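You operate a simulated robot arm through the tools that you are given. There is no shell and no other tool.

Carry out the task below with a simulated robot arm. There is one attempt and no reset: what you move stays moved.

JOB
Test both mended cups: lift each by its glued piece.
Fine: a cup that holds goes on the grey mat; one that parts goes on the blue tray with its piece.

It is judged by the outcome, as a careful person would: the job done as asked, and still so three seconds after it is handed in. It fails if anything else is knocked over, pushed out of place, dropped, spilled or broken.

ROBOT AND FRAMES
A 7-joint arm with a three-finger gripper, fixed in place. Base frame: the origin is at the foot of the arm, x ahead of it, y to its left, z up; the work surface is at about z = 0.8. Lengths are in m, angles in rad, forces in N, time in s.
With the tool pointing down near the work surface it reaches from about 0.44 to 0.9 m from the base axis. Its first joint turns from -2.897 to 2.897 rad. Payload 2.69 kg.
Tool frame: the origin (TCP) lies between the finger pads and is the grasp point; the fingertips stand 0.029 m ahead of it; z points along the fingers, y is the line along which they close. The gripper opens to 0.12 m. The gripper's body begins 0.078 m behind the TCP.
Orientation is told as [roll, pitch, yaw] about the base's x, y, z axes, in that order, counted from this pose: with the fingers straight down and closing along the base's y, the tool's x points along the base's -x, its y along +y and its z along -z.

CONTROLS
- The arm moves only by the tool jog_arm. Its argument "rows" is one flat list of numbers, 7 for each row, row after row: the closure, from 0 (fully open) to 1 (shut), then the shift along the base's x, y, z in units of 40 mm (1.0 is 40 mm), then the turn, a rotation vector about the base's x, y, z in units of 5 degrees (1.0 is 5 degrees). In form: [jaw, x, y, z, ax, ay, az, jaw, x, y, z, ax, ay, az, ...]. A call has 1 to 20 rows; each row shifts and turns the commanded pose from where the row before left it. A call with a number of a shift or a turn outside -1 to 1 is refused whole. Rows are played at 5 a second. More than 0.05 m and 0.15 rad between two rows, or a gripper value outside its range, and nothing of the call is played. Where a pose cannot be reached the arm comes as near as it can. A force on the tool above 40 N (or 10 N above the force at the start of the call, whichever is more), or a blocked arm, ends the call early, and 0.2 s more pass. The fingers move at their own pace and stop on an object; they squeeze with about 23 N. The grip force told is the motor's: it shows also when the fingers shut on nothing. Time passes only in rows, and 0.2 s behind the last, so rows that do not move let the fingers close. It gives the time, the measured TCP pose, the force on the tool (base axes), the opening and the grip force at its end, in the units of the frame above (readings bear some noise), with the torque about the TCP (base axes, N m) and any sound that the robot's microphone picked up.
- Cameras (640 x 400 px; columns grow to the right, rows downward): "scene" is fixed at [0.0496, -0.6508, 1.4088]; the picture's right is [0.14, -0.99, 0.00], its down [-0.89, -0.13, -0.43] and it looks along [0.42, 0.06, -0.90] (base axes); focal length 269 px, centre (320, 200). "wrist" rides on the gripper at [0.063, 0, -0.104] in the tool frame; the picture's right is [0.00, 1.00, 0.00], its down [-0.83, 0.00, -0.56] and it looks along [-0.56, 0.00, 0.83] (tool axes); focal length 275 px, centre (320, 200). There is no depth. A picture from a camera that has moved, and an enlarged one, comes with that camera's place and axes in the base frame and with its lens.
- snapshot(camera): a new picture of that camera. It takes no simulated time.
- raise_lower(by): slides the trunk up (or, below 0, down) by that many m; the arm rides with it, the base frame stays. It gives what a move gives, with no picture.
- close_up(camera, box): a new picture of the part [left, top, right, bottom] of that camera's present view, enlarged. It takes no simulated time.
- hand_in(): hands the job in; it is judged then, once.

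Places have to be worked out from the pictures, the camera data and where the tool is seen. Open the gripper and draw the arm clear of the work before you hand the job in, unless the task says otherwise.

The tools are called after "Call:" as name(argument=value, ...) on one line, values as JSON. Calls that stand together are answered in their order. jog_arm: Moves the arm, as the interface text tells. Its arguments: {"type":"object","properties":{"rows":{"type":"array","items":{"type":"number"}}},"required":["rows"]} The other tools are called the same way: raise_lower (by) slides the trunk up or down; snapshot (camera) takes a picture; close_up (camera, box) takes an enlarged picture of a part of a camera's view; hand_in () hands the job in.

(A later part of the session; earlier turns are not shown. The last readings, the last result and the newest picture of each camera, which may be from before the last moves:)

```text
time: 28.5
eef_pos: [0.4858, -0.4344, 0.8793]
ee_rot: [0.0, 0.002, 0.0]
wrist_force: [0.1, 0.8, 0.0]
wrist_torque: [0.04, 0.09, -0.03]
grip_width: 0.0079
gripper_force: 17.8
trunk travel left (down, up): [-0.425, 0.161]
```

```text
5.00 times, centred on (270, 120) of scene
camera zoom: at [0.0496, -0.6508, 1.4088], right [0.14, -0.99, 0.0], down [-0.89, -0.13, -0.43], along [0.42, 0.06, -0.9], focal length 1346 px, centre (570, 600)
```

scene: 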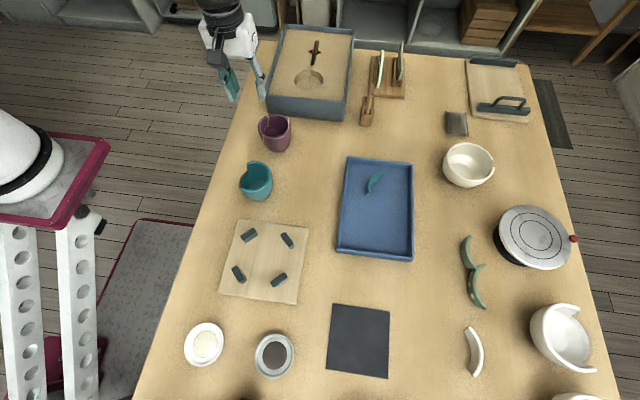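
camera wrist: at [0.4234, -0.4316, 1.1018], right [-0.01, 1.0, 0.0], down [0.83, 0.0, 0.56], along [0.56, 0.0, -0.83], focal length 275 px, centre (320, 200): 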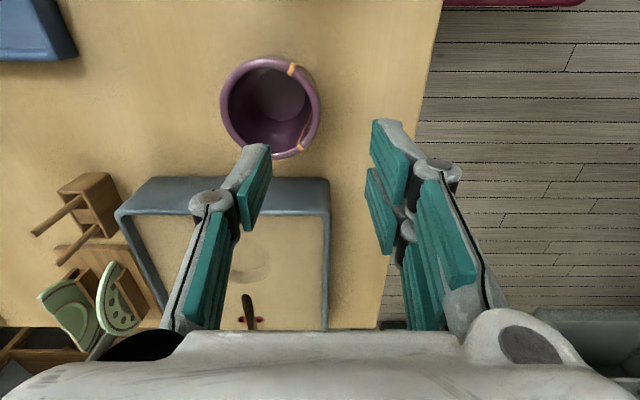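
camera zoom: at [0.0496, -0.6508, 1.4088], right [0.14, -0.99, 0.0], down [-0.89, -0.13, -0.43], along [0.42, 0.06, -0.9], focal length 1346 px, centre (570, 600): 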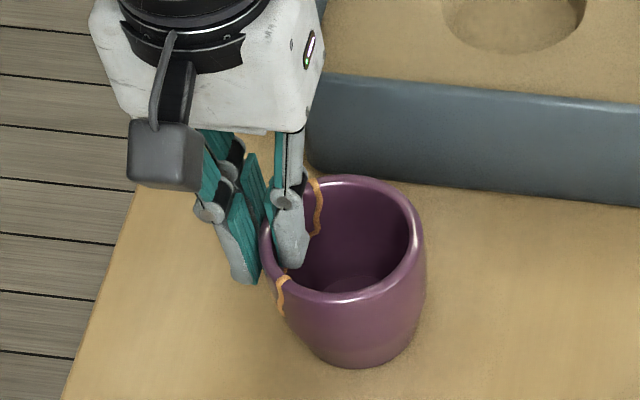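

The purple cup's glue line stays orange under the grip. I'll lift slowly about 5 mm and hold, watching force, sound and the seam.

Call:
jog_arm(rows=[1, 0, 0, 0.03, 0, 0, 0, 1, 0, 0, 0.03, 0, 0, 0, 1, 0, 0, 0.03, 0, 0, 0, 1, 0, 0, 0.04, 0, 0, 0, 1, 0, 0, 0, 0, 0, 0, 1, 0, 0, 0, 0, 0, 0, 1, 0, 0, 0, 0, 0, 0, 1, 0, 0, 0, 0, 0, 0])

Call:
close_up(camera="wrist", box=[190, 40, 440, 300])

Call:
close_up(camera="scene", box=[235, 80, 305, 160])

```text
time: 30.3
eef_pos: [0.4856, -0.434, 0.8858]
ee_rot: [0.0, -0.001, 0.001]
wrist_force: [0.1, -1.0, -1.9]
wrist_torque: [0.08, 0.02, -0.01]
grip_width: 0.0079
gripper_force: 17.7
trunk travel left (down, up): [-0.425, 0.161]
```

```text
1.54 times, centred on (315, 170) of wrist
camera zoom: at [0.4232, -0.4358, 0.9921], right [0.0, 1.0, 0.0], down [0.83, 0.0, 0.56], along [0.56, 0.0, -0.83], focal length 424 px, centre (328, 246)
```

zoom: 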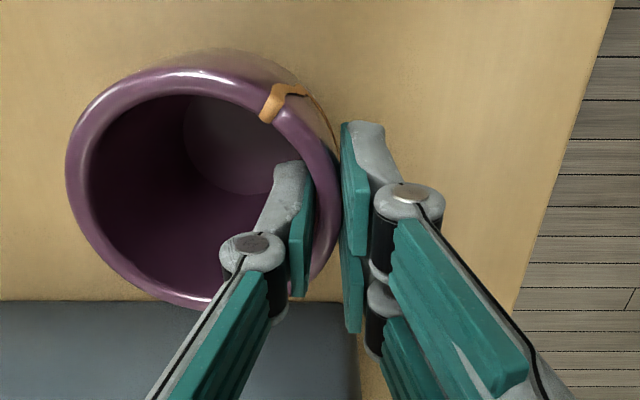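

```text
5.00 times, centred on (270, 120) of scene
camera zoom: at [0.0496, -0.6508, 1.4088], right [0.14, -0.99, 0.0], down [-0.89, -0.13, -0.43], along [0.42, 0.06, -0.9], focal length 1346 px, centre (570, 600)
```

zoom: 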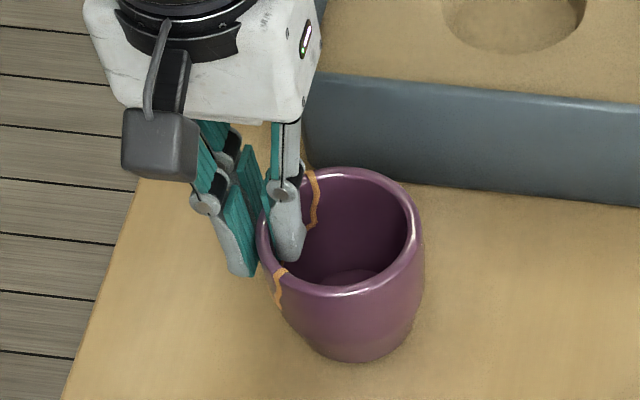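

The purple cup comes up with its piece: about 2 N on the wrist, seam still orange, and the wrist view of the cup unchanged. I'll raise it gently to about 30 mm and hold to confirm.

Call:
jog_arm(rows=[1, 0, 0, 0.06, 0, 0, 0, 1, 0, 0, 0.08, 0, 0, 0, 1, 0, 0, 0.1, 0, 0, 0, 1, 0, 0, 0.12, 0, 0, 0, 1, 0, 0, 0.12, 0, 0, 0, 1, 0, 0, 0.1, 0, 0, 0, 1, 0, 0, 0.05, 0, 0, 0, 1, 0, 0, 0, 0, 0, 0, 1, 0, 0, 0, 0, 0, 0, 1, 0, 0, 0, 0, 0, 0, 1, 0, 0, 0, 0, 0, 0, 1, 0, 0, 0, 0, 0, 0])

Call:
close_up(camera="wrist", box=[190, 40, 440, 300])

Call:
close_up(camera="scene", box=[235, 80, 305, 160])

```text
time: 32.9
eef_pos: [0.4854, -0.4347, 0.9116]
ee_rot: [-0.001, -0.001, 0.0]
wrist_force: [0.4, -0.3, -3.2]
wrist_torque: [0.07, 0.02, -0.04]
grip_width: 0.0082
gripper_force: 17.7
trunk travel left (down, up): [-0.425, 0.161]
```

```text
1.54 times, centred on (315, 170) of wrist
camera zoom: at [0.4227, -0.4366, 1.017], right [0.0, 1.0, 0.0], down [0.83, 0.0, 0.56], along [0.56, 0.0, -0.83], focal length 424 px, centre (328, 246)
```

zoom: 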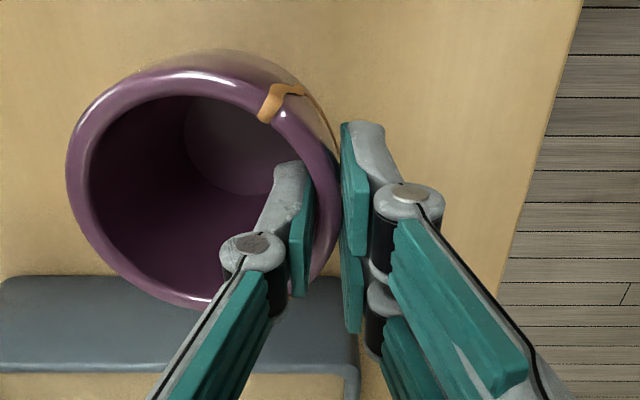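

```text
5.00 times, centred on (270, 120) of scene
camera zoom: at [0.0496, -0.6508, 1.4088], right [0.14, -0.99, 0.0], down [-0.89, -0.13, -0.43], along [0.42, 0.06, -0.9], focal length 1346 px, centre (570, 600)
```

zoom: 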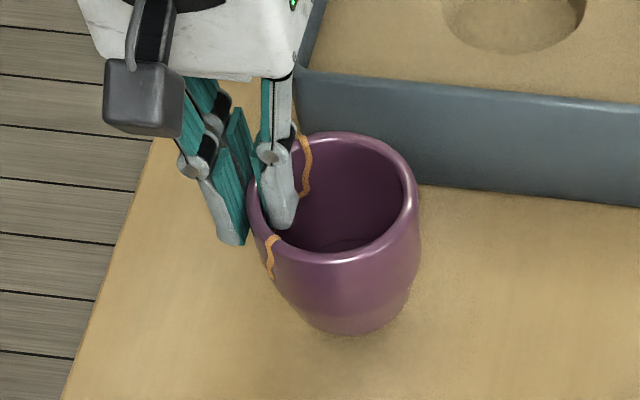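

The purple cup holds at 30 mm lift for over 2 s with the seam intact, so it belongs on the grey mat, centred near (0.04, -0.732). I'll carry it gently, first up a little and out along -y into the clear corridor between the teal cup and the tray.

Call:
jog_arm(rows=[1, 0, 0, 0.15, 0, 0, 0, 1, 0, -0.1, 0.2, 0, 0, 0, 1, 0, -0.3, 0.2, 0, 0, 0, 1, 0, -0.5, 0, 0, 0, 0, 1, 0, -0.6, 0, 0, 0, 0, 1, 0, -0.6, 0, 0, 0, 0, 1, 0, -0.45, 0, 0, 0, 0, 1, 0, -0.25, 0, 0, 0, 0, 1, 0, 0, 0, 0, 0, 0])

Call:
snapshot(camera="scene")

Call:
snapshot(camera="wrist")

```text
time: 34.9
eef_pos: [0.4838, -0.5487, 0.9325]
ee_rot: [0.001, -0.001, -0.001]
wrist_force: [0.8, 0.8, -2.3]
wrist_torque: [0.08, 0.03, 0.0]
grip_width: 0.0081
gripper_force: 18.4
trunk travel left (down, up): [-0.425, 0.161]
```

```text
taken
```

scene: 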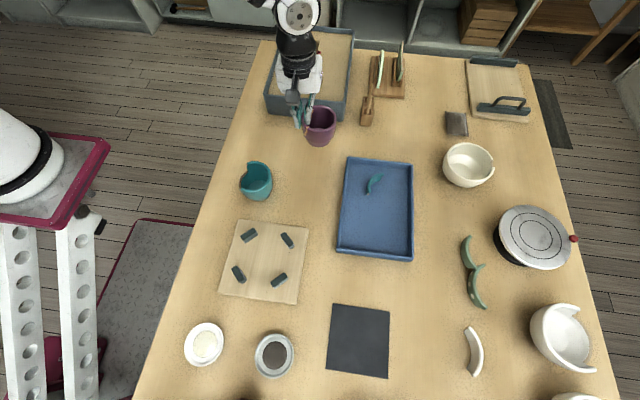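

```text
taken
camera wrist: at [0.4221, -0.5507, 1.0381], right [0.0, 1.0, 0.0], down [0.83, 0.0, 0.56], along [0.56, 0.0, -0.83], focal length 275 px, centre (320, 200)
```

wrist: 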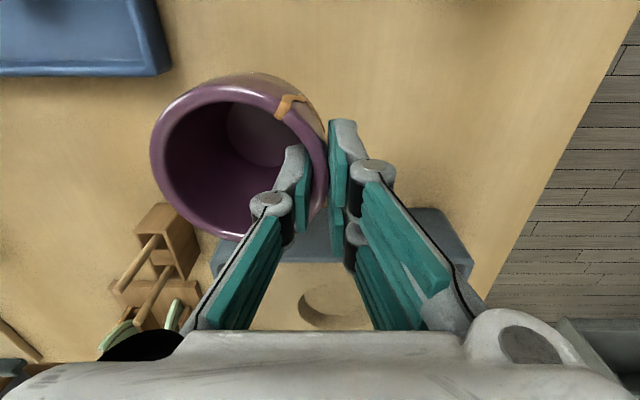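

The cup is carried steadily and everything else is in place. Now I'll move along the straight corridor to above the grey mat, keeping the height and a smooth speed.

Call:
jog_arm(rows=[1, -0.35, -0.115, 0, 0, 0, 0, 1, -0.6, -0.197, 0, 0, 0, 0, 1, -0.65, -0.214, 0, 0, 0, 0, 1, -0.65, -0.214, 0, 0, 0, 0, 1, -0.65, -0.214, 0, 0, 0, 0, 1, -0.65, -0.214, 0, 0, 0, 0, 1, -0.65, -0.214, 0, 0, 0, 0, 1, -0.65, -0.214, 0, 0, 0, 0, 1, -0.65, -0.214, 0, 0, 0, 0, 1, -0.65, -0.214, 0, 0, 0, 0, 1, -0.65, -0.214, 0, 0, 0, 0, 1, -0.65, -0.214, 0, 0, 0, 0, 1, -0.65, -0.214, 0, 0, 0, 0, 1, -0.65, -0.214, 0, 0, 0, 0, 1, -0.65, -0.214, 0, 0, 0, 0, 1, -0.65, -0.214, 0, 0, 0, 0, 1, -0.65, -0.214, 0, 0, 0, 0, 1, -0.3, -0.1, 0, 0, 0, 0, 1, -0.1, -0.035, 0, 0, 0, 0, 1, 0, 0, 0, 0, 0, 0])

Call:
snapshot(camera="scene")

Call:
snapshot(camera="wrist")

```text
time: 39.1
eef_pos: [0.0395, -0.6956, 0.9355]
ee_rot: [0.0, 0.002, -0.002]
wrist_force: [0.3, -0.4, -2.1]
wrist_torque: [0.08, 0.05, 0.0]
grip_width: 0.0081
gripper_force: 18.2
trunk travel left (down, up): [-0.425, 0.161]
```

```text
taken
```

scene: 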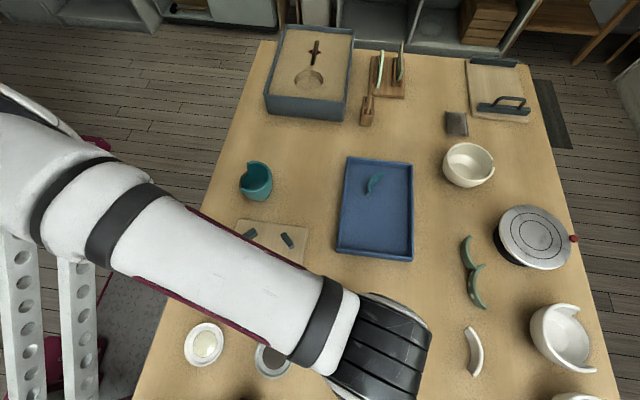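

```text
taken
camera wrist: at [-0.0222, -0.6958, 1.0405], right [0.0, 1.0, 0.0], down [0.83, 0.0, 0.56], along [0.56, 0.0, -0.83], focal length 275 px, centre (320, 200)
```

wrist: 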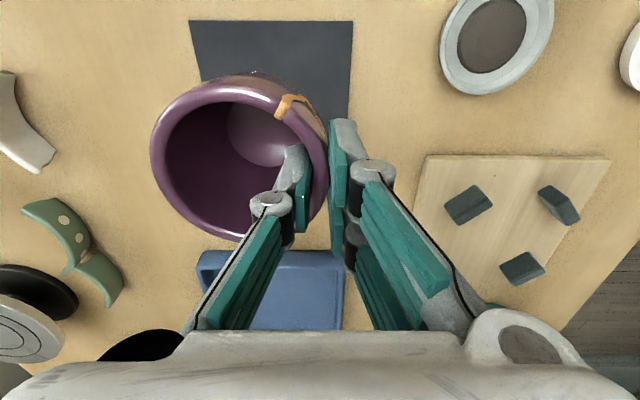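

The cup is over the mat, whose edges I put at x -0.02 to 0.10 and y -0.79 to -0.67, with the cup centre near (0.04, -0.733). I'll lower about 44 mm, leaving several mm of clearance.

Call:
jog_arm(rows=[1, 0, 0, -0.15, 0, 0, 0, 1, 0, 0, -0.3, 0, 0, 0, 1, 0, 0, -0.3, 0, 0, 0, 1, 0, 0, -0.2, 0, 0, 0, 1, 0, 0, -0.1, 0, 0, 0, 1, 0, 0, -0.05, 0, 0, 0, 1, 0, 0, 0, 0, 0, 0])

Call:
snapshot(camera="wrist")

```text
time: 40.7
eef_pos: [0.0422, -0.6946, 0.8895]
ee_rot: [-0.001, -0.001, 0.0]
wrist_force: [0.1, -0.5, -2.4]
wrist_torque: [0.05, 0.01, -0.04]
grip_width: 0.008
gripper_force: 17.9
trunk travel left (down, up): [-0.425, 0.161]
```

```text
taken
camera wrist: at [-0.0201, -0.6962, 0.9958], right [0.0, 1.0, 0.0], down [0.83, 0.0, 0.56], along [0.56, 0.0, -0.83], focal length 275 px, centre (320, 200)
```

wrist: 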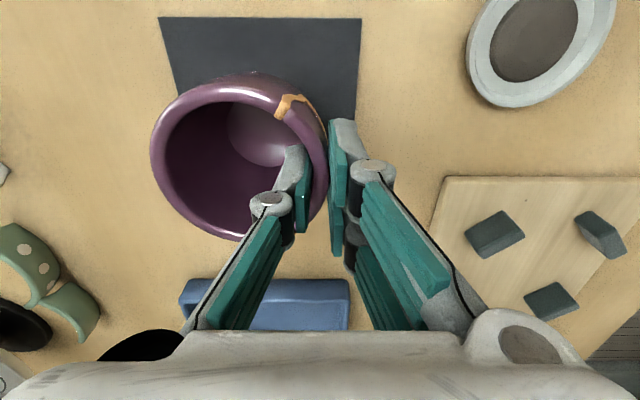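

Still carrying about 2.4 N, and the cup is about 7–8 mm above the surface. I'll lower in 1 mm steps and watch for the weight coming off.

Call:
jog_arm(rows=[1, 0, 0, -0.03, 0, 0, 0, 1, 0, 0, -0.03, 0, 0, 0, 1, 0, 0, -0.03, 0, 0, 0, 1, 0, 0, 0, 0, 0, 0])

```text
time: 41.7
eef_pos: [0.0416, -0.6943, 0.887]
ee_rot: [-0.001, 0.0, -0.001]
wrist_force: [-0.8, 0.1, -2.7]
wrist_torque: [0.13, 0.02, 0.03]
grip_width: 0.0078
gripper_force: 18.2
trunk travel left (down, up): [-0.425, 0.161]
```

No contact yet. I'll continue in about 1 mm steps, reading after each pair.

Call:
jog_arm(rows=[1, 0, 0, -0.025, 0, 0, 0, 1, 0, 0, -0.025, 0, 0, 0, 1, 0, 0, 0, 0, 0, 0])

```text
time: 42.5
eef_pos: [0.0423, -0.6938, 0.8852]
ee_rot: [0.0, -0.001, 0.001]
wrist_force: [0.5, 0.3, -2.5]
wrist_torque: [0.1, -0.01, -0.02]
grip_width: 0.0079
gripper_force: 17.9
trunk travel left (down, up): [-0.425, 0.161]
```

The full weight is still on the gripper at z ≈ 0.885, so I'll take one more pair of 1 mm steps.

Call:
jog_arm(rows=[1, 0, 0, -0.025, 0, 0, 0, 1, 0, 0, -0.02, 0, 0, 0, 1, 0, 0, 0, 0, 0, 0])

```text
time: 43.3
eef_pos: [0.0415, -0.6941, 0.8843]
ee_rot: [-0.001, 0.0, 0.001]
wrist_force: [0.9, 4.0, 4.8]
wrist_torque: [0.02, 0.06, 0.0]
grip_width: 0.0079
gripper_force: 17.7
trunk travel left (down, up): [-0.425, 0.161]
```

Contact has been made, with +4.8 N now on the tool. I'll ease up just under 1 mm to unload the seam before releasing.

Call:
jog_arm(rows=[1, 0, 0, 0.022, 0, 0, 0, 1, 0, 0, 0, 0, 0, 0])

Call:
close_up(camera="wrist", box=[120, 10, 420, 280])

```text
time: 43.9
eef_pos: [0.0417, -0.6952, 0.8851]
ee_rot: [0.001, 0.001, -0.001]
wrist_force: [1.1, -1.2, 0.3]
wrist_torque: [-0.02, -0.03, 0.08]
grip_width: 0.0079
gripper_force: 18.1
trunk travel left (down, up): [-0.425, 0.161]
```

```text
1.48 times, centred on (270, 145) of wrist
camera zoom: at [-0.0215, -0.6958, 0.9894], right [0.0, 1.0, 0.0], down [0.83, 0.0, 0.56], along [0.56, 0.0, -0.83], focal length 408 px, centre (394, 282)
```

zoom: 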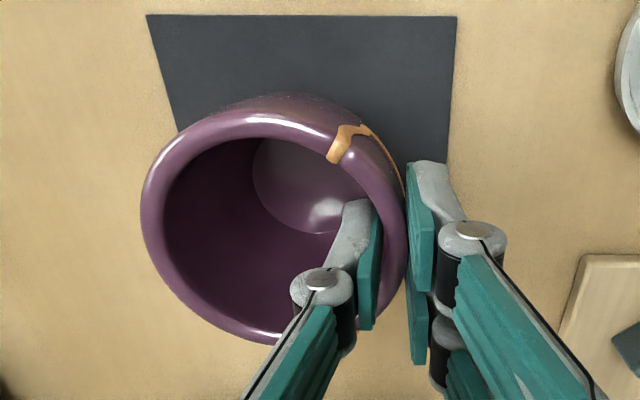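

The tool force is now near zero, so the cup rests on the mat with the seam intact. I'll open the jaws gradually.

Call:
jog_arm(rows=[0.9, 0, 0, 0, 0, 0, 0, 0.82, 0, 0, 0, 0, 0, 0, 0.74, 0, 0, 0, 0, 0, 0, 0.66, 0, 0, 0, 0, 0, 0, 0.583, 0, 0, 0, 0, 0, 0, 0.583, 0, 0, 0, 0, 0, 0])

Call:
snapshot(camera="wrist")

```text
time: 45.3
eef_pos: [0.0414, -0.6948, 0.8844]
ee_rot: [0.0, 0.001, 0.0]
wrist_force: [0.2, 0.2, 0.0]
wrist_torque: [-0.05, -0.03, 0.03]
grip_width: 0.05
gripper_force: 0.0
trunk travel left (down, up): [-0.425, 0.161]
```

```text
taken
camera wrist: at [-0.0216, -0.6957, 0.9896], right [0.0, 1.0, 0.0], down [0.83, 0.0, 0.56], along [0.56, 0.0, -0.83], focal length 275 px, centre (320, 200)
```

wrist: 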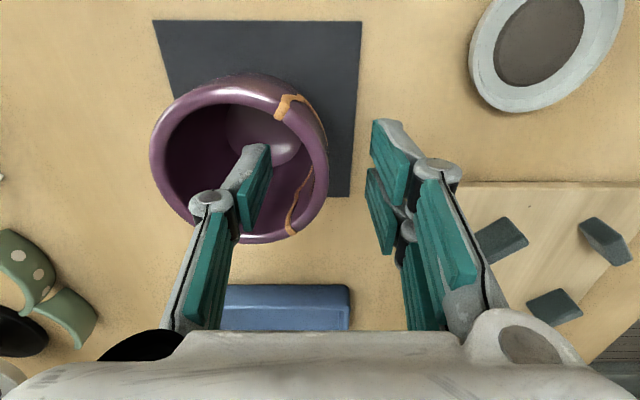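

The purple cup stands free on the mat, intact. I'll rise straight up and then travel towards the teal cup, turning the tool to yaw -90° so the single finger can go inside its intact +x wall.

Call:
jog_arm(rows=[0.583, 0, 0, 0.4, 0, 0, 0, 0.583, 0, 0, 0.8, 0, 0, 0, 0.583, 0, 0, 0.9, 0, 0, 0, 0.583, 0, 0, 0.9, 0, 0, 0, 0.583, 0, 0, 0, 0, 0, 0])

Call:
snapshot(camera="wrist")

Call:
jog_arm(rows=[0.583, 0.464, 0.333, 0, 0, 0, -1, 0.583, 0.464, 0.333, 0, 0, 0, -1, 0.583, 0.464, 0.333, 0, 0, 0, -1, 0.583, 0.464, 0.333, 0, 0, 0, -1, 0.583, 0.464, 0.333, 0, 0, 0, -1, 0.583, 0.464, 0.333, 0, 0, 0, -1, 0.583, 0.464, 0.333, 0, 0, 0, -1, 0.583, 0.464, 0.333, 0, 0, 0, -1, 0.583, 0.464, 0.333, 0, 0, 0, -1, 0.583, 0.464, 0.333, 0, 0, 0, -1, 0.583, 0.464, 0.333, 0, 0, 0, -1, 0.583, 0.464, 0.333, 0, 0, 0, -1, 0.583, 0.464, 0.333, 0, 0, 0, -1, 0.583, 0.464, 0.333, 0, 0, 0, -1, 0.583, 0.464, 0.333, 0, 0, 0, -1, 0.583, 0.464, 0.333, 0, 0, 0, -1, 0.583, 0.464, 0.333, 0, 0, 0, -1, 0.583, 0.464, 0.333, 0, 0, 0, -1, 0.583, 0, 0, 0, 0, 0, 0])

Call:
snapshot(camera="wrist")

Call:
snapshot(camera="scene")

```text
time: 46.5
eef_pos: [0.0411, -0.6945, 1.0067]
ee_rot: [-0.001, 0.0, 0.001]
wrist_force: [-0.1, 0.0, 0.6]
wrist_torque: [-0.02, 0.0, -0.03]
grip_width: 0.0499
gripper_force: 0.1
trunk travel left (down, up): [-0.425, 0.161]
```

```text
taken
camera wrist: at [-0.0191, -0.6963, 1.1116], right [0.0, 1.0, 0.0], down [0.83, 0.0, 0.56], along [0.56, 0.0, -0.83], focal length 275 px, centre (320, 200)
```

wrist: 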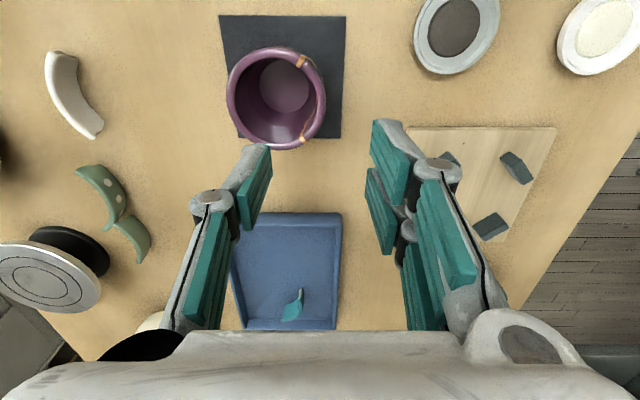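

```text
time: 50.5
eef_pos: [0.3749, -0.4526, 1.0027]
ee_rot: [-0.001, -0.001, -1.573]
wrist_force: [-0.1, 0.0, 0.6]
wrist_torque: [-0.01, 0.03, -0.03]
grip_width: 0.0502
gripper_force: 0.0
trunk travel left (down, up): [-0.425, 0.161]
```

```text
taken
camera wrist: at [0.3743, -0.391, 1.1081], right [1.0, 0.0, 0.0], down [0.0, -0.83, 0.56], along [0.0, -0.56, -0.83], focal length 275 px, centre (320, 200)
```

wrist: 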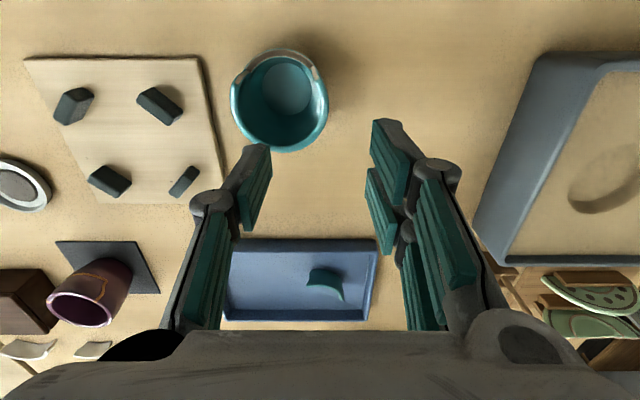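

```text
taken
```

scene: 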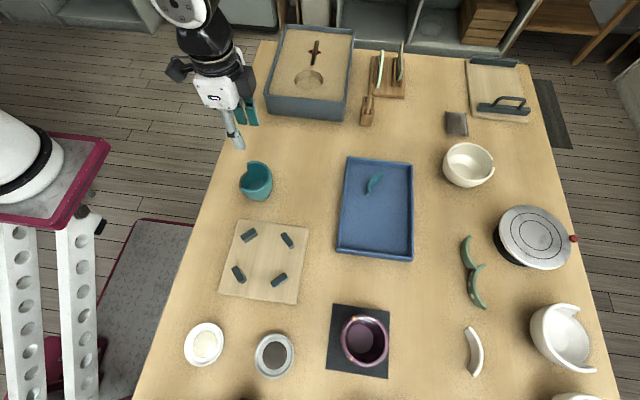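

The purple cup stands centred on the mat, and the piece is in the tray. The teal rim is centred near (0.341, -0.452) with its +x wall mid at x ≈ 0.377, so I'll shift +2.5 mm in x, descend partway and check.

Call:
jog_arm(rows=[0.583, 0.06, 0, -0.7, 0, 0, 0, 0.583, 0, 0, -0.8, 0, 0, 0, 0.583, 0, 0, -0.8, 0, 0, 0, 0.583, 0, 0, -0.5, 0, 0, 0, 0.583, 0, 0, -0.14, 0, 0, 0, 0.583, 0, 0, 0, 0, 0, 0])

Call:
snapshot(camera="wrist")

Call:
close_up(camera="scene", box=[205, 110, 295, 210])

```text
time: 51.9
eef_pos: [0.3763, -0.4534, 0.8862]
ee_rot: [-0.001, -0.001, -1.571]
wrist_force: [1.4, 1.0, -0.1]
wrist_torque: [-0.02, 0.0, -0.02]
grip_width: 0.0498
gripper_force: 0.1
trunk travel left (down, up): [-0.425, 0.161]
```

```text
taken
camera wrist: at [0.3763, -0.3931, 0.9906], right [1.0, 0.0, 0.0], down [0.0, -0.83, 0.56], along [0.0, -0.56, -0.83], focal length 275 px, centre (320, 200)
```

wrist: 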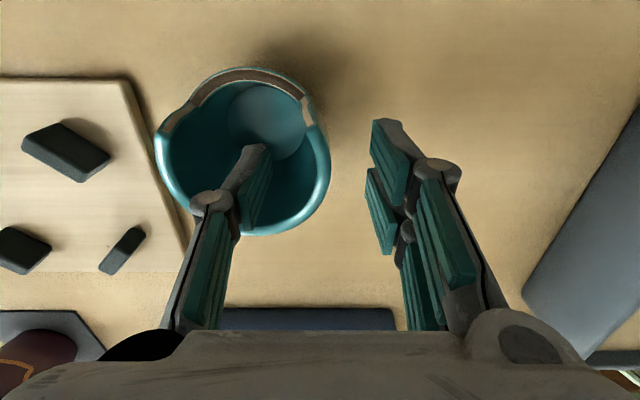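

```text
4.00 times, centred on (250, 160) of scene
camera zoom: at [0.0496, -0.6508, 1.4088], right [0.14, -0.99, 0.0], down [-0.89, -0.13, -0.43], along [0.42, 0.06, -0.9], focal length 1077 px, centre (600, 360)
```

zoom: 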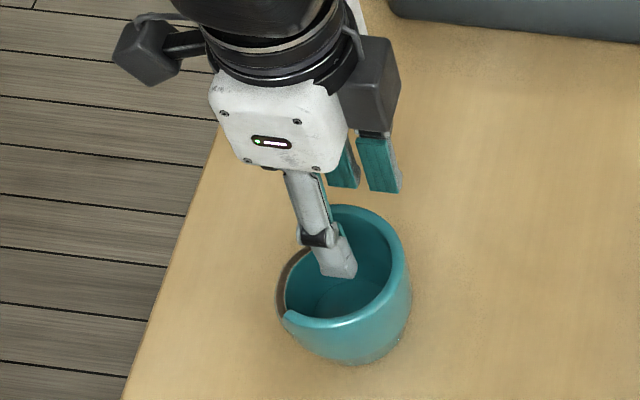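

The finger is inside the cup and the TCP is within 2 mm of the wall mid. I'll lower another 18 mm for a firmer hold on the body and close.

Call:
jog_arm(rows=[0.583, 0.04, -0.03, -0.25, 0, 0, 0, 0.583, 0, 0, -0.2, 0, 0, 0, 0.583, 0, 0, 0, 0, 0, 0, 0.75, 0, 0, 0, 0, 0, 0, 0.85, 0, 0, 0, 0, 0, 0, 0.9, 0, 0, 0, 0, 0, 0, 1, 0, 0, 0, 0, 0, 0, 1, 0, 0, 0, 0, 0, 0])

Call:
snapshot(camera="wrist")

Call:
close_up(camera="scene", box=[205, 110, 295, 210])

```text
time: 53.7
eef_pos: [0.3796, -0.4558, 0.8683]
ee_rot: [-0.001, -0.003, -1.57]
wrist_force: [4.5, -2.8, 13.8]
wrist_torque: [-0.11, 0.05, 0.13]
grip_width: 0.0111
gripper_force: 22.2
trunk travel left (down, up): [-0.425, 0.161]
```

```text
taken
camera wrist: at [0.38, -0.3939, 0.9738], right [1.0, 0.01, 0.0], down [0.0, -0.83, 0.56], along [0.0, -0.56, -0.83], focal length 275 px, centre (320, 200)
```

wrist: 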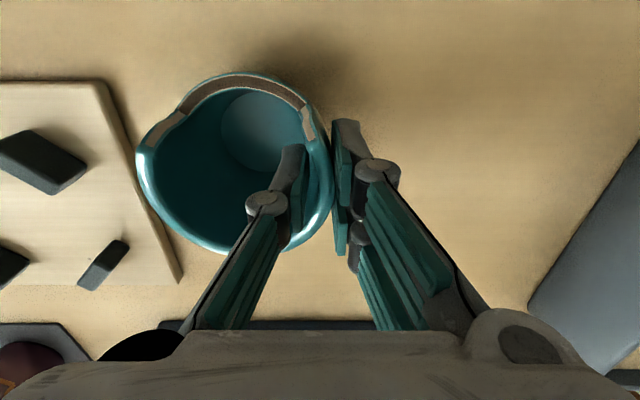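

```text
4.00 times, centred on (250, 160) of scene
camera zoom: at [0.0496, -0.6508, 1.4088], right [0.14, -0.99, 0.0], down [-0.89, -0.13, -0.43], along [0.42, 0.06, -0.9], focal length 1077 px, centre (600, 360)
```

zoom: 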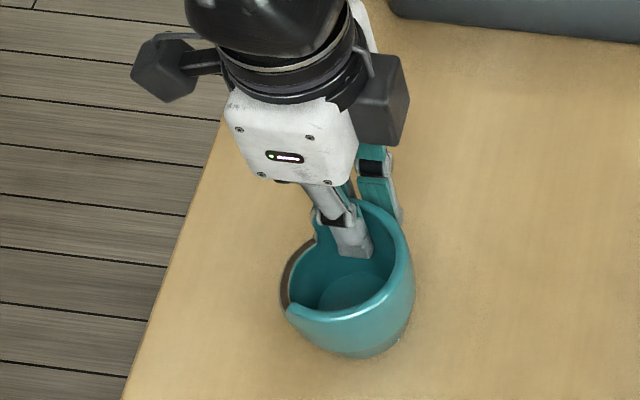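

At this depth the curved wall doesn't sit flat between the pads: width 11 mm and about 14 N of upward reaction. I'll reopen, go back up to the height that worked on the purple cup (TCP z ≈ 0.881), and re-grip.

Call:
jog_arm(rows=[0.9, 0, 0, 0, 0, 0, 0, 0.8, 0, 0, 0, 0, 0, 0, 0.7, 0, 0, 0, 0, 0, 0, 0.6, 0, 0, 0, 0, 0, 0, 0.583, 0, 0, 0.15, 0, 0, 0, 0.583, 0, 0, 0.18, 0, 0, 0, 0.583, 0, 0, 0, 0, 0, 0])

Call:
snapshot(camera="wrist")

Call:
close_up(camera="scene", box=[205, 110, 295, 210])

```text
time: 55.3
eef_pos: [0.3804, -0.4537, 0.883]
ee_rot: [0.0, 0.0, -1.572]
wrist_force: [-1.3, 0.7, -0.5]
wrist_torque: [0.02, -0.01, 0.03]
grip_width: 0.0499
gripper_force: 0.1
trunk travel left (down, up): [-0.425, 0.161]
```

```text
taken
camera wrist: at [0.38, -0.3925, 0.9883], right [1.0, 0.0, 0.0], down [0.0, -0.83, 0.56], along [0.0, -0.56, -0.83], focal length 275 px, centre (320, 200)
```

wrist: 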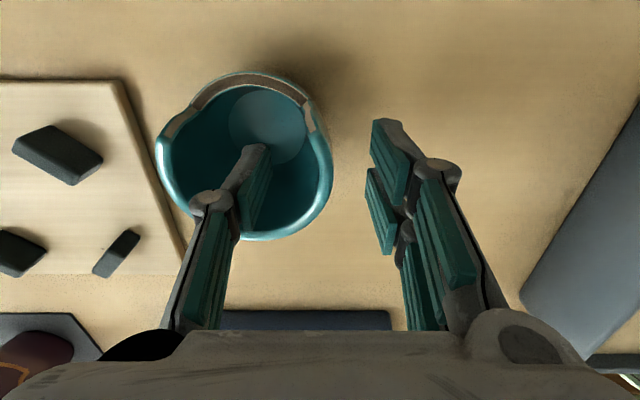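

```text
4.00 times, centred on (250, 160) of scene
camera zoom: at [0.0496, -0.6508, 1.4088], right [0.14, -0.99, 0.0], down [-0.89, -0.13, -0.43], along [0.42, 0.06, -0.9], focal length 1077 px, centre (600, 360)
```

zoom: 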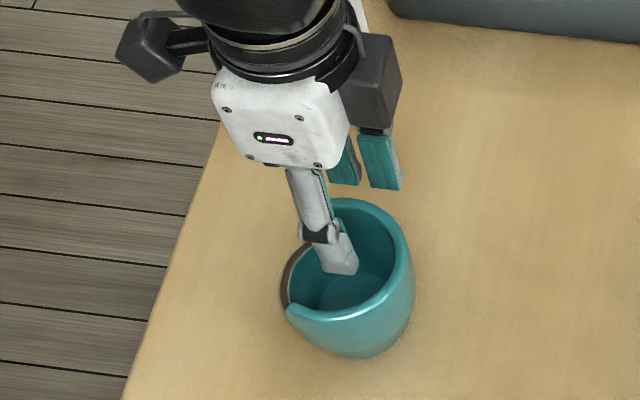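

The cup settled with its wall mid at x ≈ 0.382. I'll shift +1.5 mm, lower 1.5 mm and close at this height.

Call:
jog_arm(rows=[0.583, 0.04, 0, -0.04, 0, 0, 0, 0.75, 0, 0, 0, 0, 0, 0, 0.85, 0, 0, 0, 0, 0, 0, 0.9, 0, 0, 0, 0, 0, 0, 1, 0, 0, 0, 0, 0, 0, 1, 0, 0, 0, 0, 0, 0])

Call:
snapshot(camera="wrist")

Call:
close_up(camera="scene", box=[205, 110, 295, 210])

```text
time: 56.7
eef_pos: [0.3819, -0.4542, 0.8812]
ee_rot: [-0.001, 0.0, -1.571]
wrist_force: [-0.7, -1.7, 0.1]
wrist_torque: [0.01, -0.02, -0.01]
grip_width: 0.0115
gripper_force: 22.2
trunk travel left (down, up): [-0.425, 0.161]
```

```text
taken
camera wrist: at [0.3821, -0.393, 0.9862], right [1.0, 0.0, 0.0], down [0.0, -0.83, 0.56], along [0.0, -0.56, -0.83], focal length 275 px, centre (320, 200)
```

wrist: 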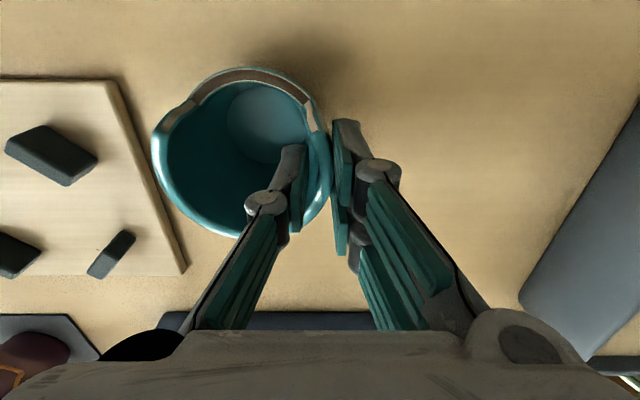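

```text
4.00 times, centred on (250, 160) of scene
camera zoom: at [0.0496, -0.6508, 1.4088], right [0.14, -0.99, 0.0], down [-0.89, -0.13, -0.43], along [0.42, 0.06, -0.9], focal length 1077 px, centre (600, 360)
```

zoom: 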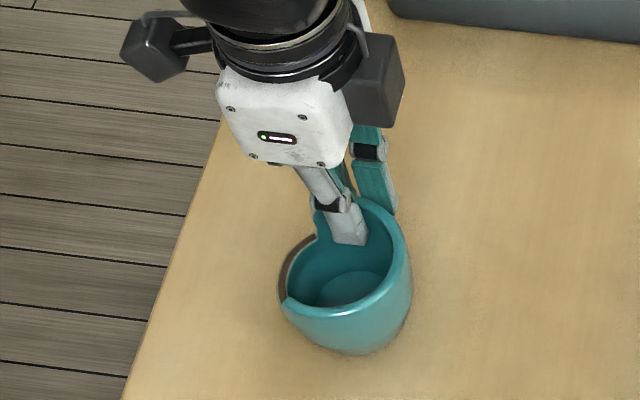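

The grip is clean now, with no reaction force and 11.5 mm across the wall. I'll lift slowly to about 8 mm and check that the cup hangs steady.

Call:
jog_arm(rows=[1, 0, 0, 0.04, 0, 0, 0, 1, 0, 0, 0.06, 0, 0, 0, 1, 0, 0, 0.06, 0, 0, 0, 1, 0, 0, 0.04, 0, 0, 0, 1, 0, 0, 0, 0, 0, 0, 1, 0, 0, 0, 0, 0, 0])

Call:
snapshot(camera="wrist")

Call:
close_up(camera="scene", box=[205, 110, 295, 210])

```text
time: 58.1
eef_pos: [0.3821, -0.4544, 0.8886]
ee_rot: [0.0, 0.001, -1.571]
wrist_force: [-1.4, -0.5, -1.1]
wrist_torque: [0.0, -0.08, 0.01]
grip_width: 0.0117
gripper_force: 22.3
trunk travel left (down, up): [-0.425, 0.161]
```

```text
taken
camera wrist: at [0.3821, -0.3937, 0.9934], right [1.0, 0.0, 0.0], down [0.0, -0.83, 0.56], along [0.0, -0.56, -0.83], focal length 275 px, centre (320, 200)
```

wrist: 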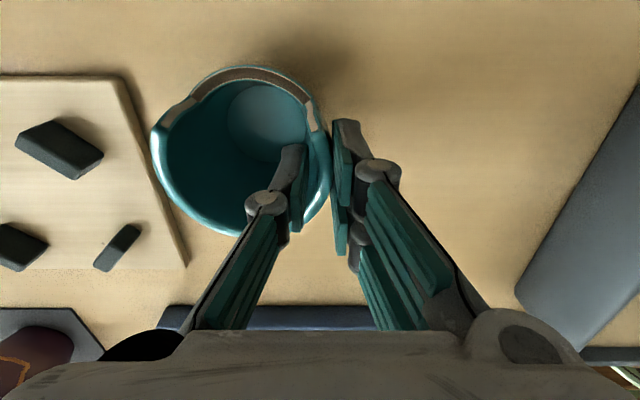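

```text
4.00 times, centred on (250, 160) of scene
camera zoom: at [0.0496, -0.6508, 1.4088], right [0.14, -0.99, 0.0], down [-0.89, -0.13, -0.43], along [0.42, 0.06, -0.9], focal length 1077 px, centre (600, 360)
```

zoom: 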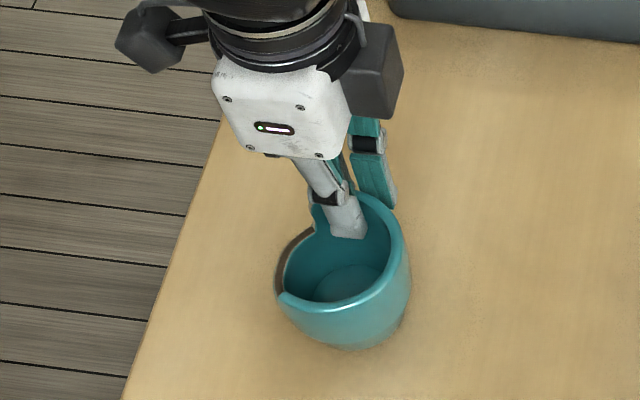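

The cup is coming up with the gripper and looks level. I'll continue up another 40 mm gently and check again.

Call:
jog_arm(rows=[1, 0, 0, 0.1, 0, 0, 0, 1, 0, 0, 0.2, 0, 0, 0, 1, 0, 0, 0.25, 0, 0, 0, 1, 0, 0, 0.25, 0, 0, 0, 1, 0, 0, 0.15, 0, 0, 0, 1, 0, 0, 0.05, 0, 0, 0, 1, 0, 0, 0, 0, 0, 0])

Call:
snapshot(camera="wrist")

Call:
close_up(camera="scene", box=[205, 100, 295, 210])

```text
time: 59.7
eef_pos: [0.3823, -0.4564, 0.929]
ee_rot: [0.001, -0.001, -1.571]
wrist_force: [-0.7, -0.3, -1.0]
wrist_torque: [0.0, -0.06, -0.02]
grip_width: 0.0111
gripper_force: 22.1
trunk travel left (down, up): [-0.425, 0.161]
```

```text
taken
camera wrist: at [0.383, -0.3943, 1.0336], right [1.0, 0.0, 0.0], down [0.0, -0.83, 0.56], along [0.0, -0.56, -0.83], focal length 275 px, centre (320, 200)
```

wrist: 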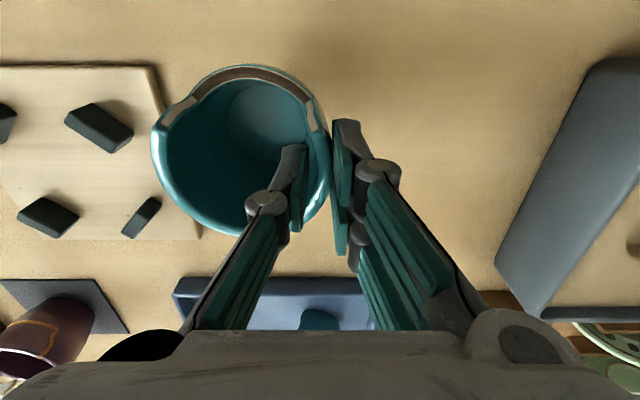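

```text
3.64 times, centred on (250, 155) of scene
camera zoom: at [0.0496, -0.6508, 1.4088], right [0.14, -0.99, 0.0], down [-0.89, -0.13, -0.43], along [0.42, 0.06, -0.9], focal length 979 px, centre (574, 364)
```

zoom: 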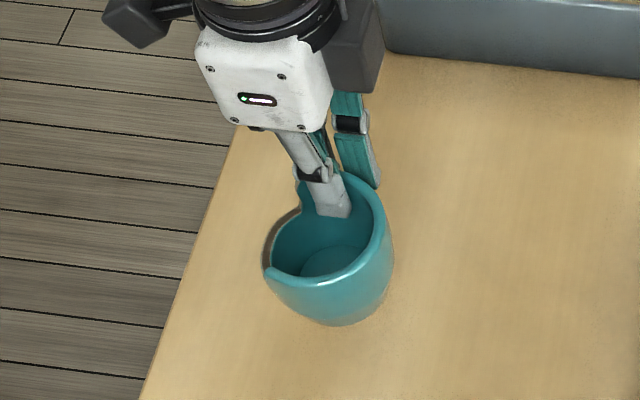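

The teal cup hangs steady at about 48 mm lift. I'll raise it 10 mm more and carry it over the near part of the tray, aiming for cup centre at about (0.272, -0.752), clear of its piece.

Call:
jog_arm(rows=[1, 0, 0, 0.25, 0, 0, 0, 1, -0.072, -0.3, 0, 0, 0, 0, 1, -0.132, -0.55, 0, 0, 0, 0, 1, -0.156, -0.65, 0, 0, 0, 0, 1, -0.156, -0.65, 0, 0, 0, 0, 1, -0.156, -0.65, 0, 0, 0, 0, 1, -0.156, -0.65, 0, 0, 0, 0, 1, -0.156, -0.65, 0, 0, 0, 0, 1, -0.156, -0.65, 0, 0, 0, 0, 1, -0.156, -0.65, 0, 0, 0, 0, 1, -0.156, -0.65, 0, 0, 0, 0, 1, -0.156, -0.65, 0, 0, 0, 0, 1, -0.108, -0.45, 0, 0, 0, 0, 1, -0.06, -0.25, 0, 0, 0, 0, 1, 0, 0, 0, 0, 0, 0])

Call:
snapshot(camera="wrist")

Call:
snapshot(camera="scene")

```text
time: 62.9
eef_pos: [0.3108, -0.7402, 0.9388]
ee_rot: [-0.001, 0.001, -1.57]
wrist_force: [-0.4, 0.1, -2.3]
wrist_torque: [0.02, -0.02, 0.05]
grip_width: 0.0115
gripper_force: 22.0
out of reach, approached as far as the arm can: row 14
trunk travel left (down, up): [-0.425, 0.161]
```

```text
taken
camera wrist: at [0.312, -0.6788, 1.0432], right [1.0, 0.0, 0.0], down [0.0, -0.83, 0.56], along [0.0, -0.56, -0.83], focal length 275 px, centre (320, 200)
```

wrist: 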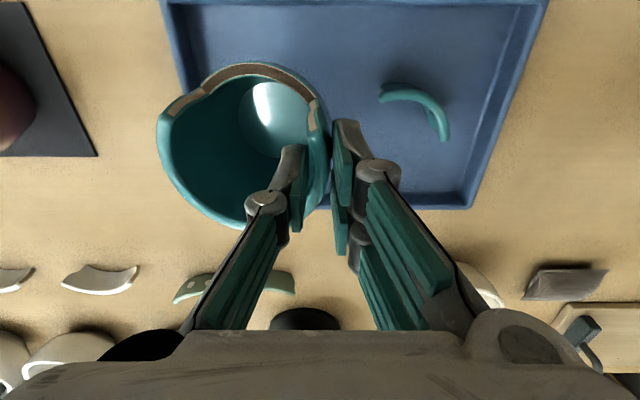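

```text
taken
```

scene: 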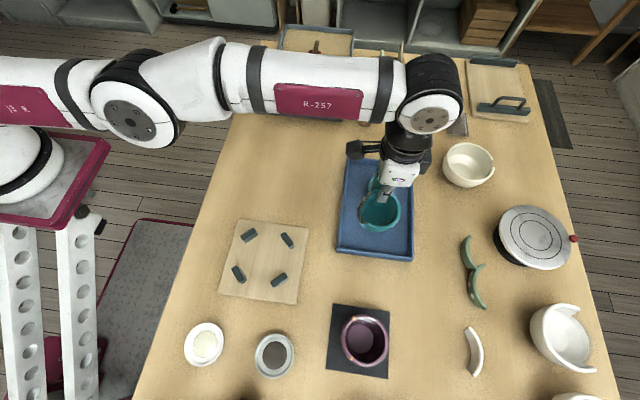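

The cup is over the tray at centre about (0.272, -0.740), slightly at the reach limit. I'll ease it a few mm inward and to +x for margin, then lower with the trunk, which moves the arm rigidly.

Call:
jog_arm(rows=[1, 0.08, 0.1, 0, 0, 0, 0, 1, 0.08, 0.1, 0, 0, 0, 0, 1, 0, 0, 0, 0, 0, 0])

Call:
raise_lower(by=-0.03)

Call:
snapshot(camera="wrist")

Call:
close_up(camera="scene", box=[325, 140, 435, 270])

```text
time: 63.7
eef_pos: [0.3198, -0.736, 0.9372]
ee_rot: [0.001, 0.003, -1.572]
wrist_force: [0.2, 0.0, -1.2]
wrist_torque: [-0.01, -0.01, 0.01]
grip_width: 0.0116
gripper_force: 21.8
out of reach, approached as far as the arm can: row 2
trunk travel left (down, up): [-0.425, 0.161]
```

```text
time: 64.5
eef_pos: [0.3205, -0.7388, 0.9084]
ee_rot: [-0.002, 0.002, -1.571]
wrist_force: [-0.1, -0.4, -1.8]
wrist_torque: [-0.01, -0.05, 0.0]
grip_width: 0.0118
gripper_force: 21.8
trunk travel left (down, up): [-0.395, 0.191]
```

```text
taken
camera wrist: at [0.3208, -0.6768, 1.0138], right [1.0, 0.0, 0.0], down [0.0, -0.83, 0.55], along [0.0, -0.55, -0.83], focal length 275 px, centre (320, 200)
```

wrist: 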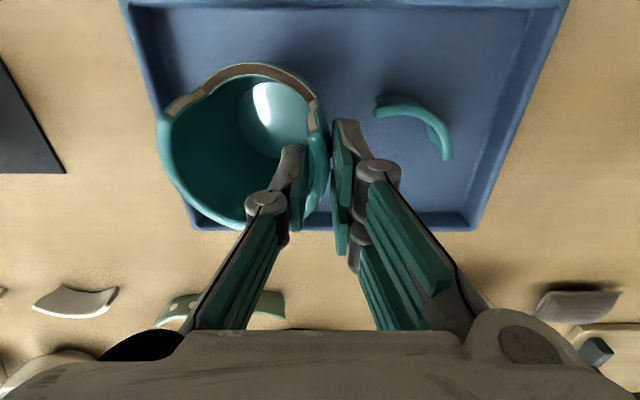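

```text
3.08 times, centred on (380, 205) of scene
camera zoom: at [0.0496, -0.6508, 1.4088], right [0.14, -0.99, 0.0], down [-0.89, -0.13, -0.43], along [0.42, 0.06, -0.9], focal length 828 px, centre (135, 185)
```

zoom: 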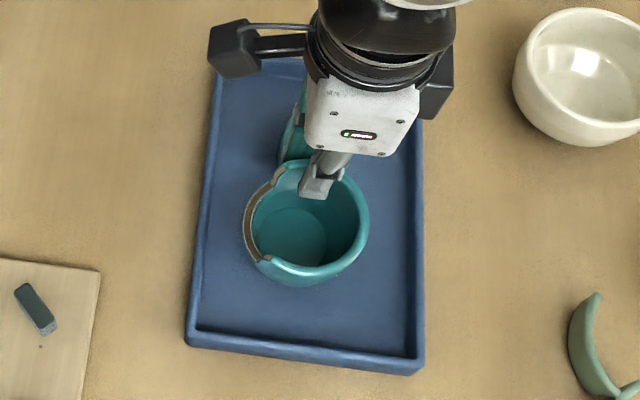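

The cup is inside the tray outline with clear margins on all sides, and its piece is well apart. I'll lower 14 mm more by trunk and then go in small steps.

Call:
raise_lower(by=-0.014)

Call:
raise_lower(by=-0.003)

```text
time: 65.1
eef_pos: [0.3211, -0.7387, 0.8948]
ee_rot: [-0.002, 0.003, -1.57]
wrist_force: [-0.6, -1.0, -1.6]
wrist_torque: [-0.01, -0.1, -0.03]
grip_width: 0.0115
gripper_force: 22.0
trunk travel left (down, up): [-0.381, 0.205]
```

```text
time: 65.6
eef_pos: [0.3211, -0.7394, 0.8914]
ee_rot: [-0.001, 0.001, -1.571]
wrist_force: [1.2, 0.2, 1.5]
wrist_torque: [0.0, 0.04, 0.03]
grip_width: 0.0114
gripper_force: 21.8
trunk travel left (down, up): [-0.378, 0.208]
```

The weight has come off (force from -1.6 to +1.5 N), so the cup's base is touching the tray floor. I'll look before releasing.

Call:
close_up(camera="wrist", box=[120, 10, 480, 260])

Call:
close_up(camera="scene", box=[335, 160, 415, 250])

```text
1.60 times, centred on (300, 135) of wrist
camera zoom: at [0.3212, -0.6772, 0.9969], right [1.0, 0.0, 0.0], down [0.0, -0.83, 0.55], along [0.0, -0.55, -0.83], focal length 440 px, centre (352, 304)
```

zoom: 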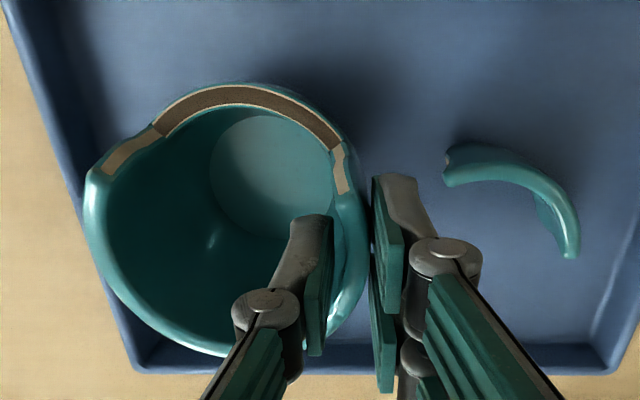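

```text
4.44 times, centred on (375, 205) of scene
camera zoom: at [0.0496, -0.6508, 1.4088], right [0.14, -0.99, 0.0], down [-0.89, -0.13, -0.43], along [0.42, 0.06, -0.9], focal length 1196 px, centre (76, 178)
```

zoom: 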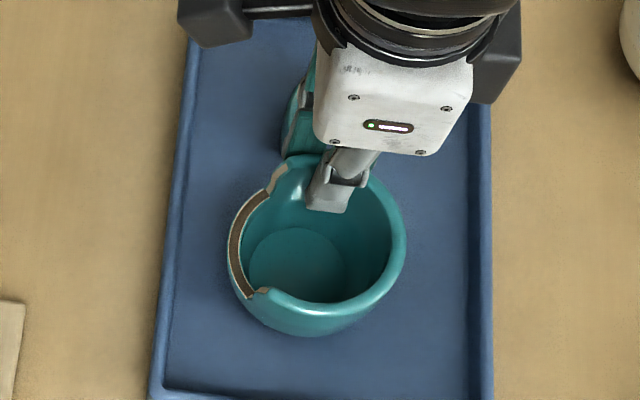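

The cup is in the tray and touching. I'll lower 1 mm more to seat it and then open the jaws slowly.

Call:
raise_lower(by=-0.001)

Call:
jog_arm(rows=[0.9, 0, 0, 0, 0, 0, 0, 0.86, 0, 0, 0, 0, 0, 0, 0.82, 0, 0, 0, 0, 0, 0, 0.76, 0, 0, 0, 0, 0, 0, 0.7, 0, 0, 0, 0, 0, 0, 0.64, 0, 0, 0, 0, 0, 0, 0.64, 0, 0, 0, 0, 0, 0])

Call:
close_up(camera="wrist", box=[120, 10, 480, 260])

Call:
close_up(camera="scene", box=[335, 160, 415, 250])

```text
time: 66.1
eef_pos: [0.3215, -0.7386, 0.8899]
ee_rot: [0.001, 0.005, -1.57]
wrist_force: [1.5, 0.2, 0.6]
wrist_torque: [0.02, 0.01, 0.01]
grip_width: 0.0116
gripper_force: 21.9
trunk travel left (down, up): [-0.377, 0.209]
```

```text
time: 67.7
eef_pos: [0.3214, -0.7391, 0.8915]
ee_rot: [0.0, 0.005, -1.572]
wrist_force: [-0.4, -0.1, 0.1]
wrist_torque: [-0.02, -0.01, -0.04]
grip_width: 0.0429
gripper_force: 0.0
trunk travel left (down, up): [-0.377, 0.209]
```

```text
1.60 times, centred on (300, 135) of wrist
camera zoom: at [0.3212, -0.6772, 0.9957], right [1.0, 0.0, 0.0], down [0.0, -0.83, 0.55], along [0.0, -0.55, -0.83], focal length 440 px, centre (352, 304)
```

zoom: 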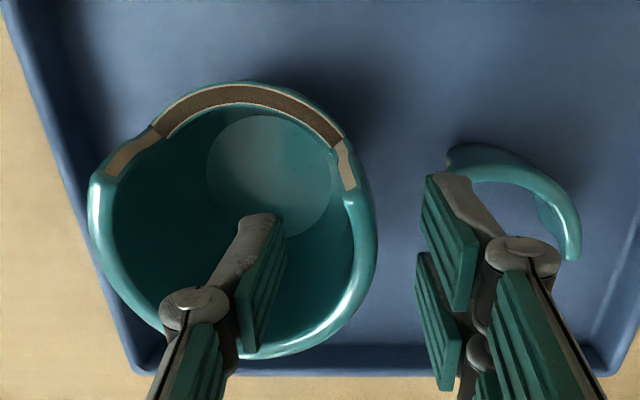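

```text
4.44 times, centred on (375, 205) of scene
camera zoom: at [0.0496, -0.6508, 1.4088], right [0.14, -0.99, 0.0], down [-0.89, -0.13, -0.43], along [0.42, 0.06, -0.9], focal length 1196 px, centre (76, 178)
```

zoom: 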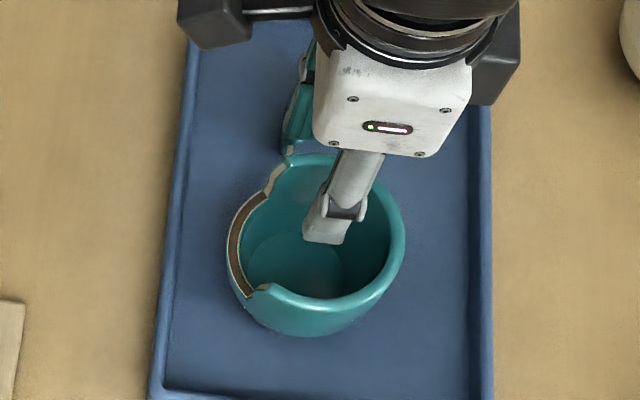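

The cup stands upright in the tray and is released. I'll rise straight up with the trunk so the fingers clear the cup and the piece vertically.

Call:
raise_lower(by=0.12)

Call:
snapshot(camera="wrist")

Call:
snapshot(camera="scene")

```text
time: 69.2
eef_pos: [0.2769, -0.7367, 1.0107]
ee_rot: [-0.001, 0.003, -1.57]
wrist_force: [-0.1, -0.3, -1.1]
wrist_torque: [-0.04, 0.01, -0.02]
grip_width: 0.0433
gripper_force: 0.1
trunk travel left (down, up): [-0.497, 0.089]
```

```text
taken
camera wrist: at [0.2779, -0.676, 1.1157], right [1.0, 0.01, 0.0], down [0.0, -0.83, 0.55], along [0.0, -0.55, -0.83], focal length 275 px, centre (320, 200)
```

wrist: 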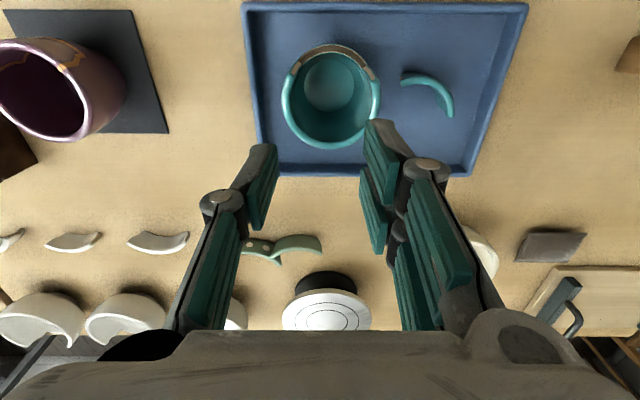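

```text
taken
```

scene: 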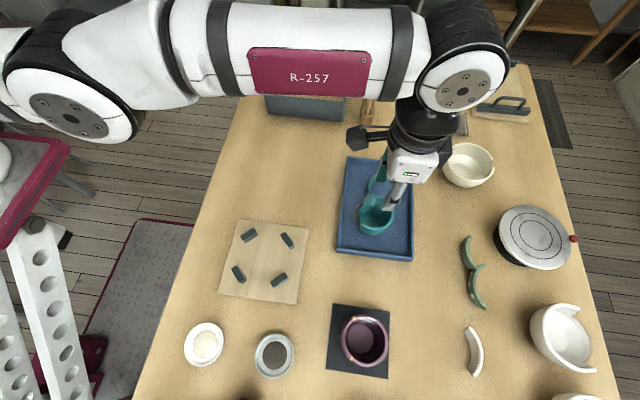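

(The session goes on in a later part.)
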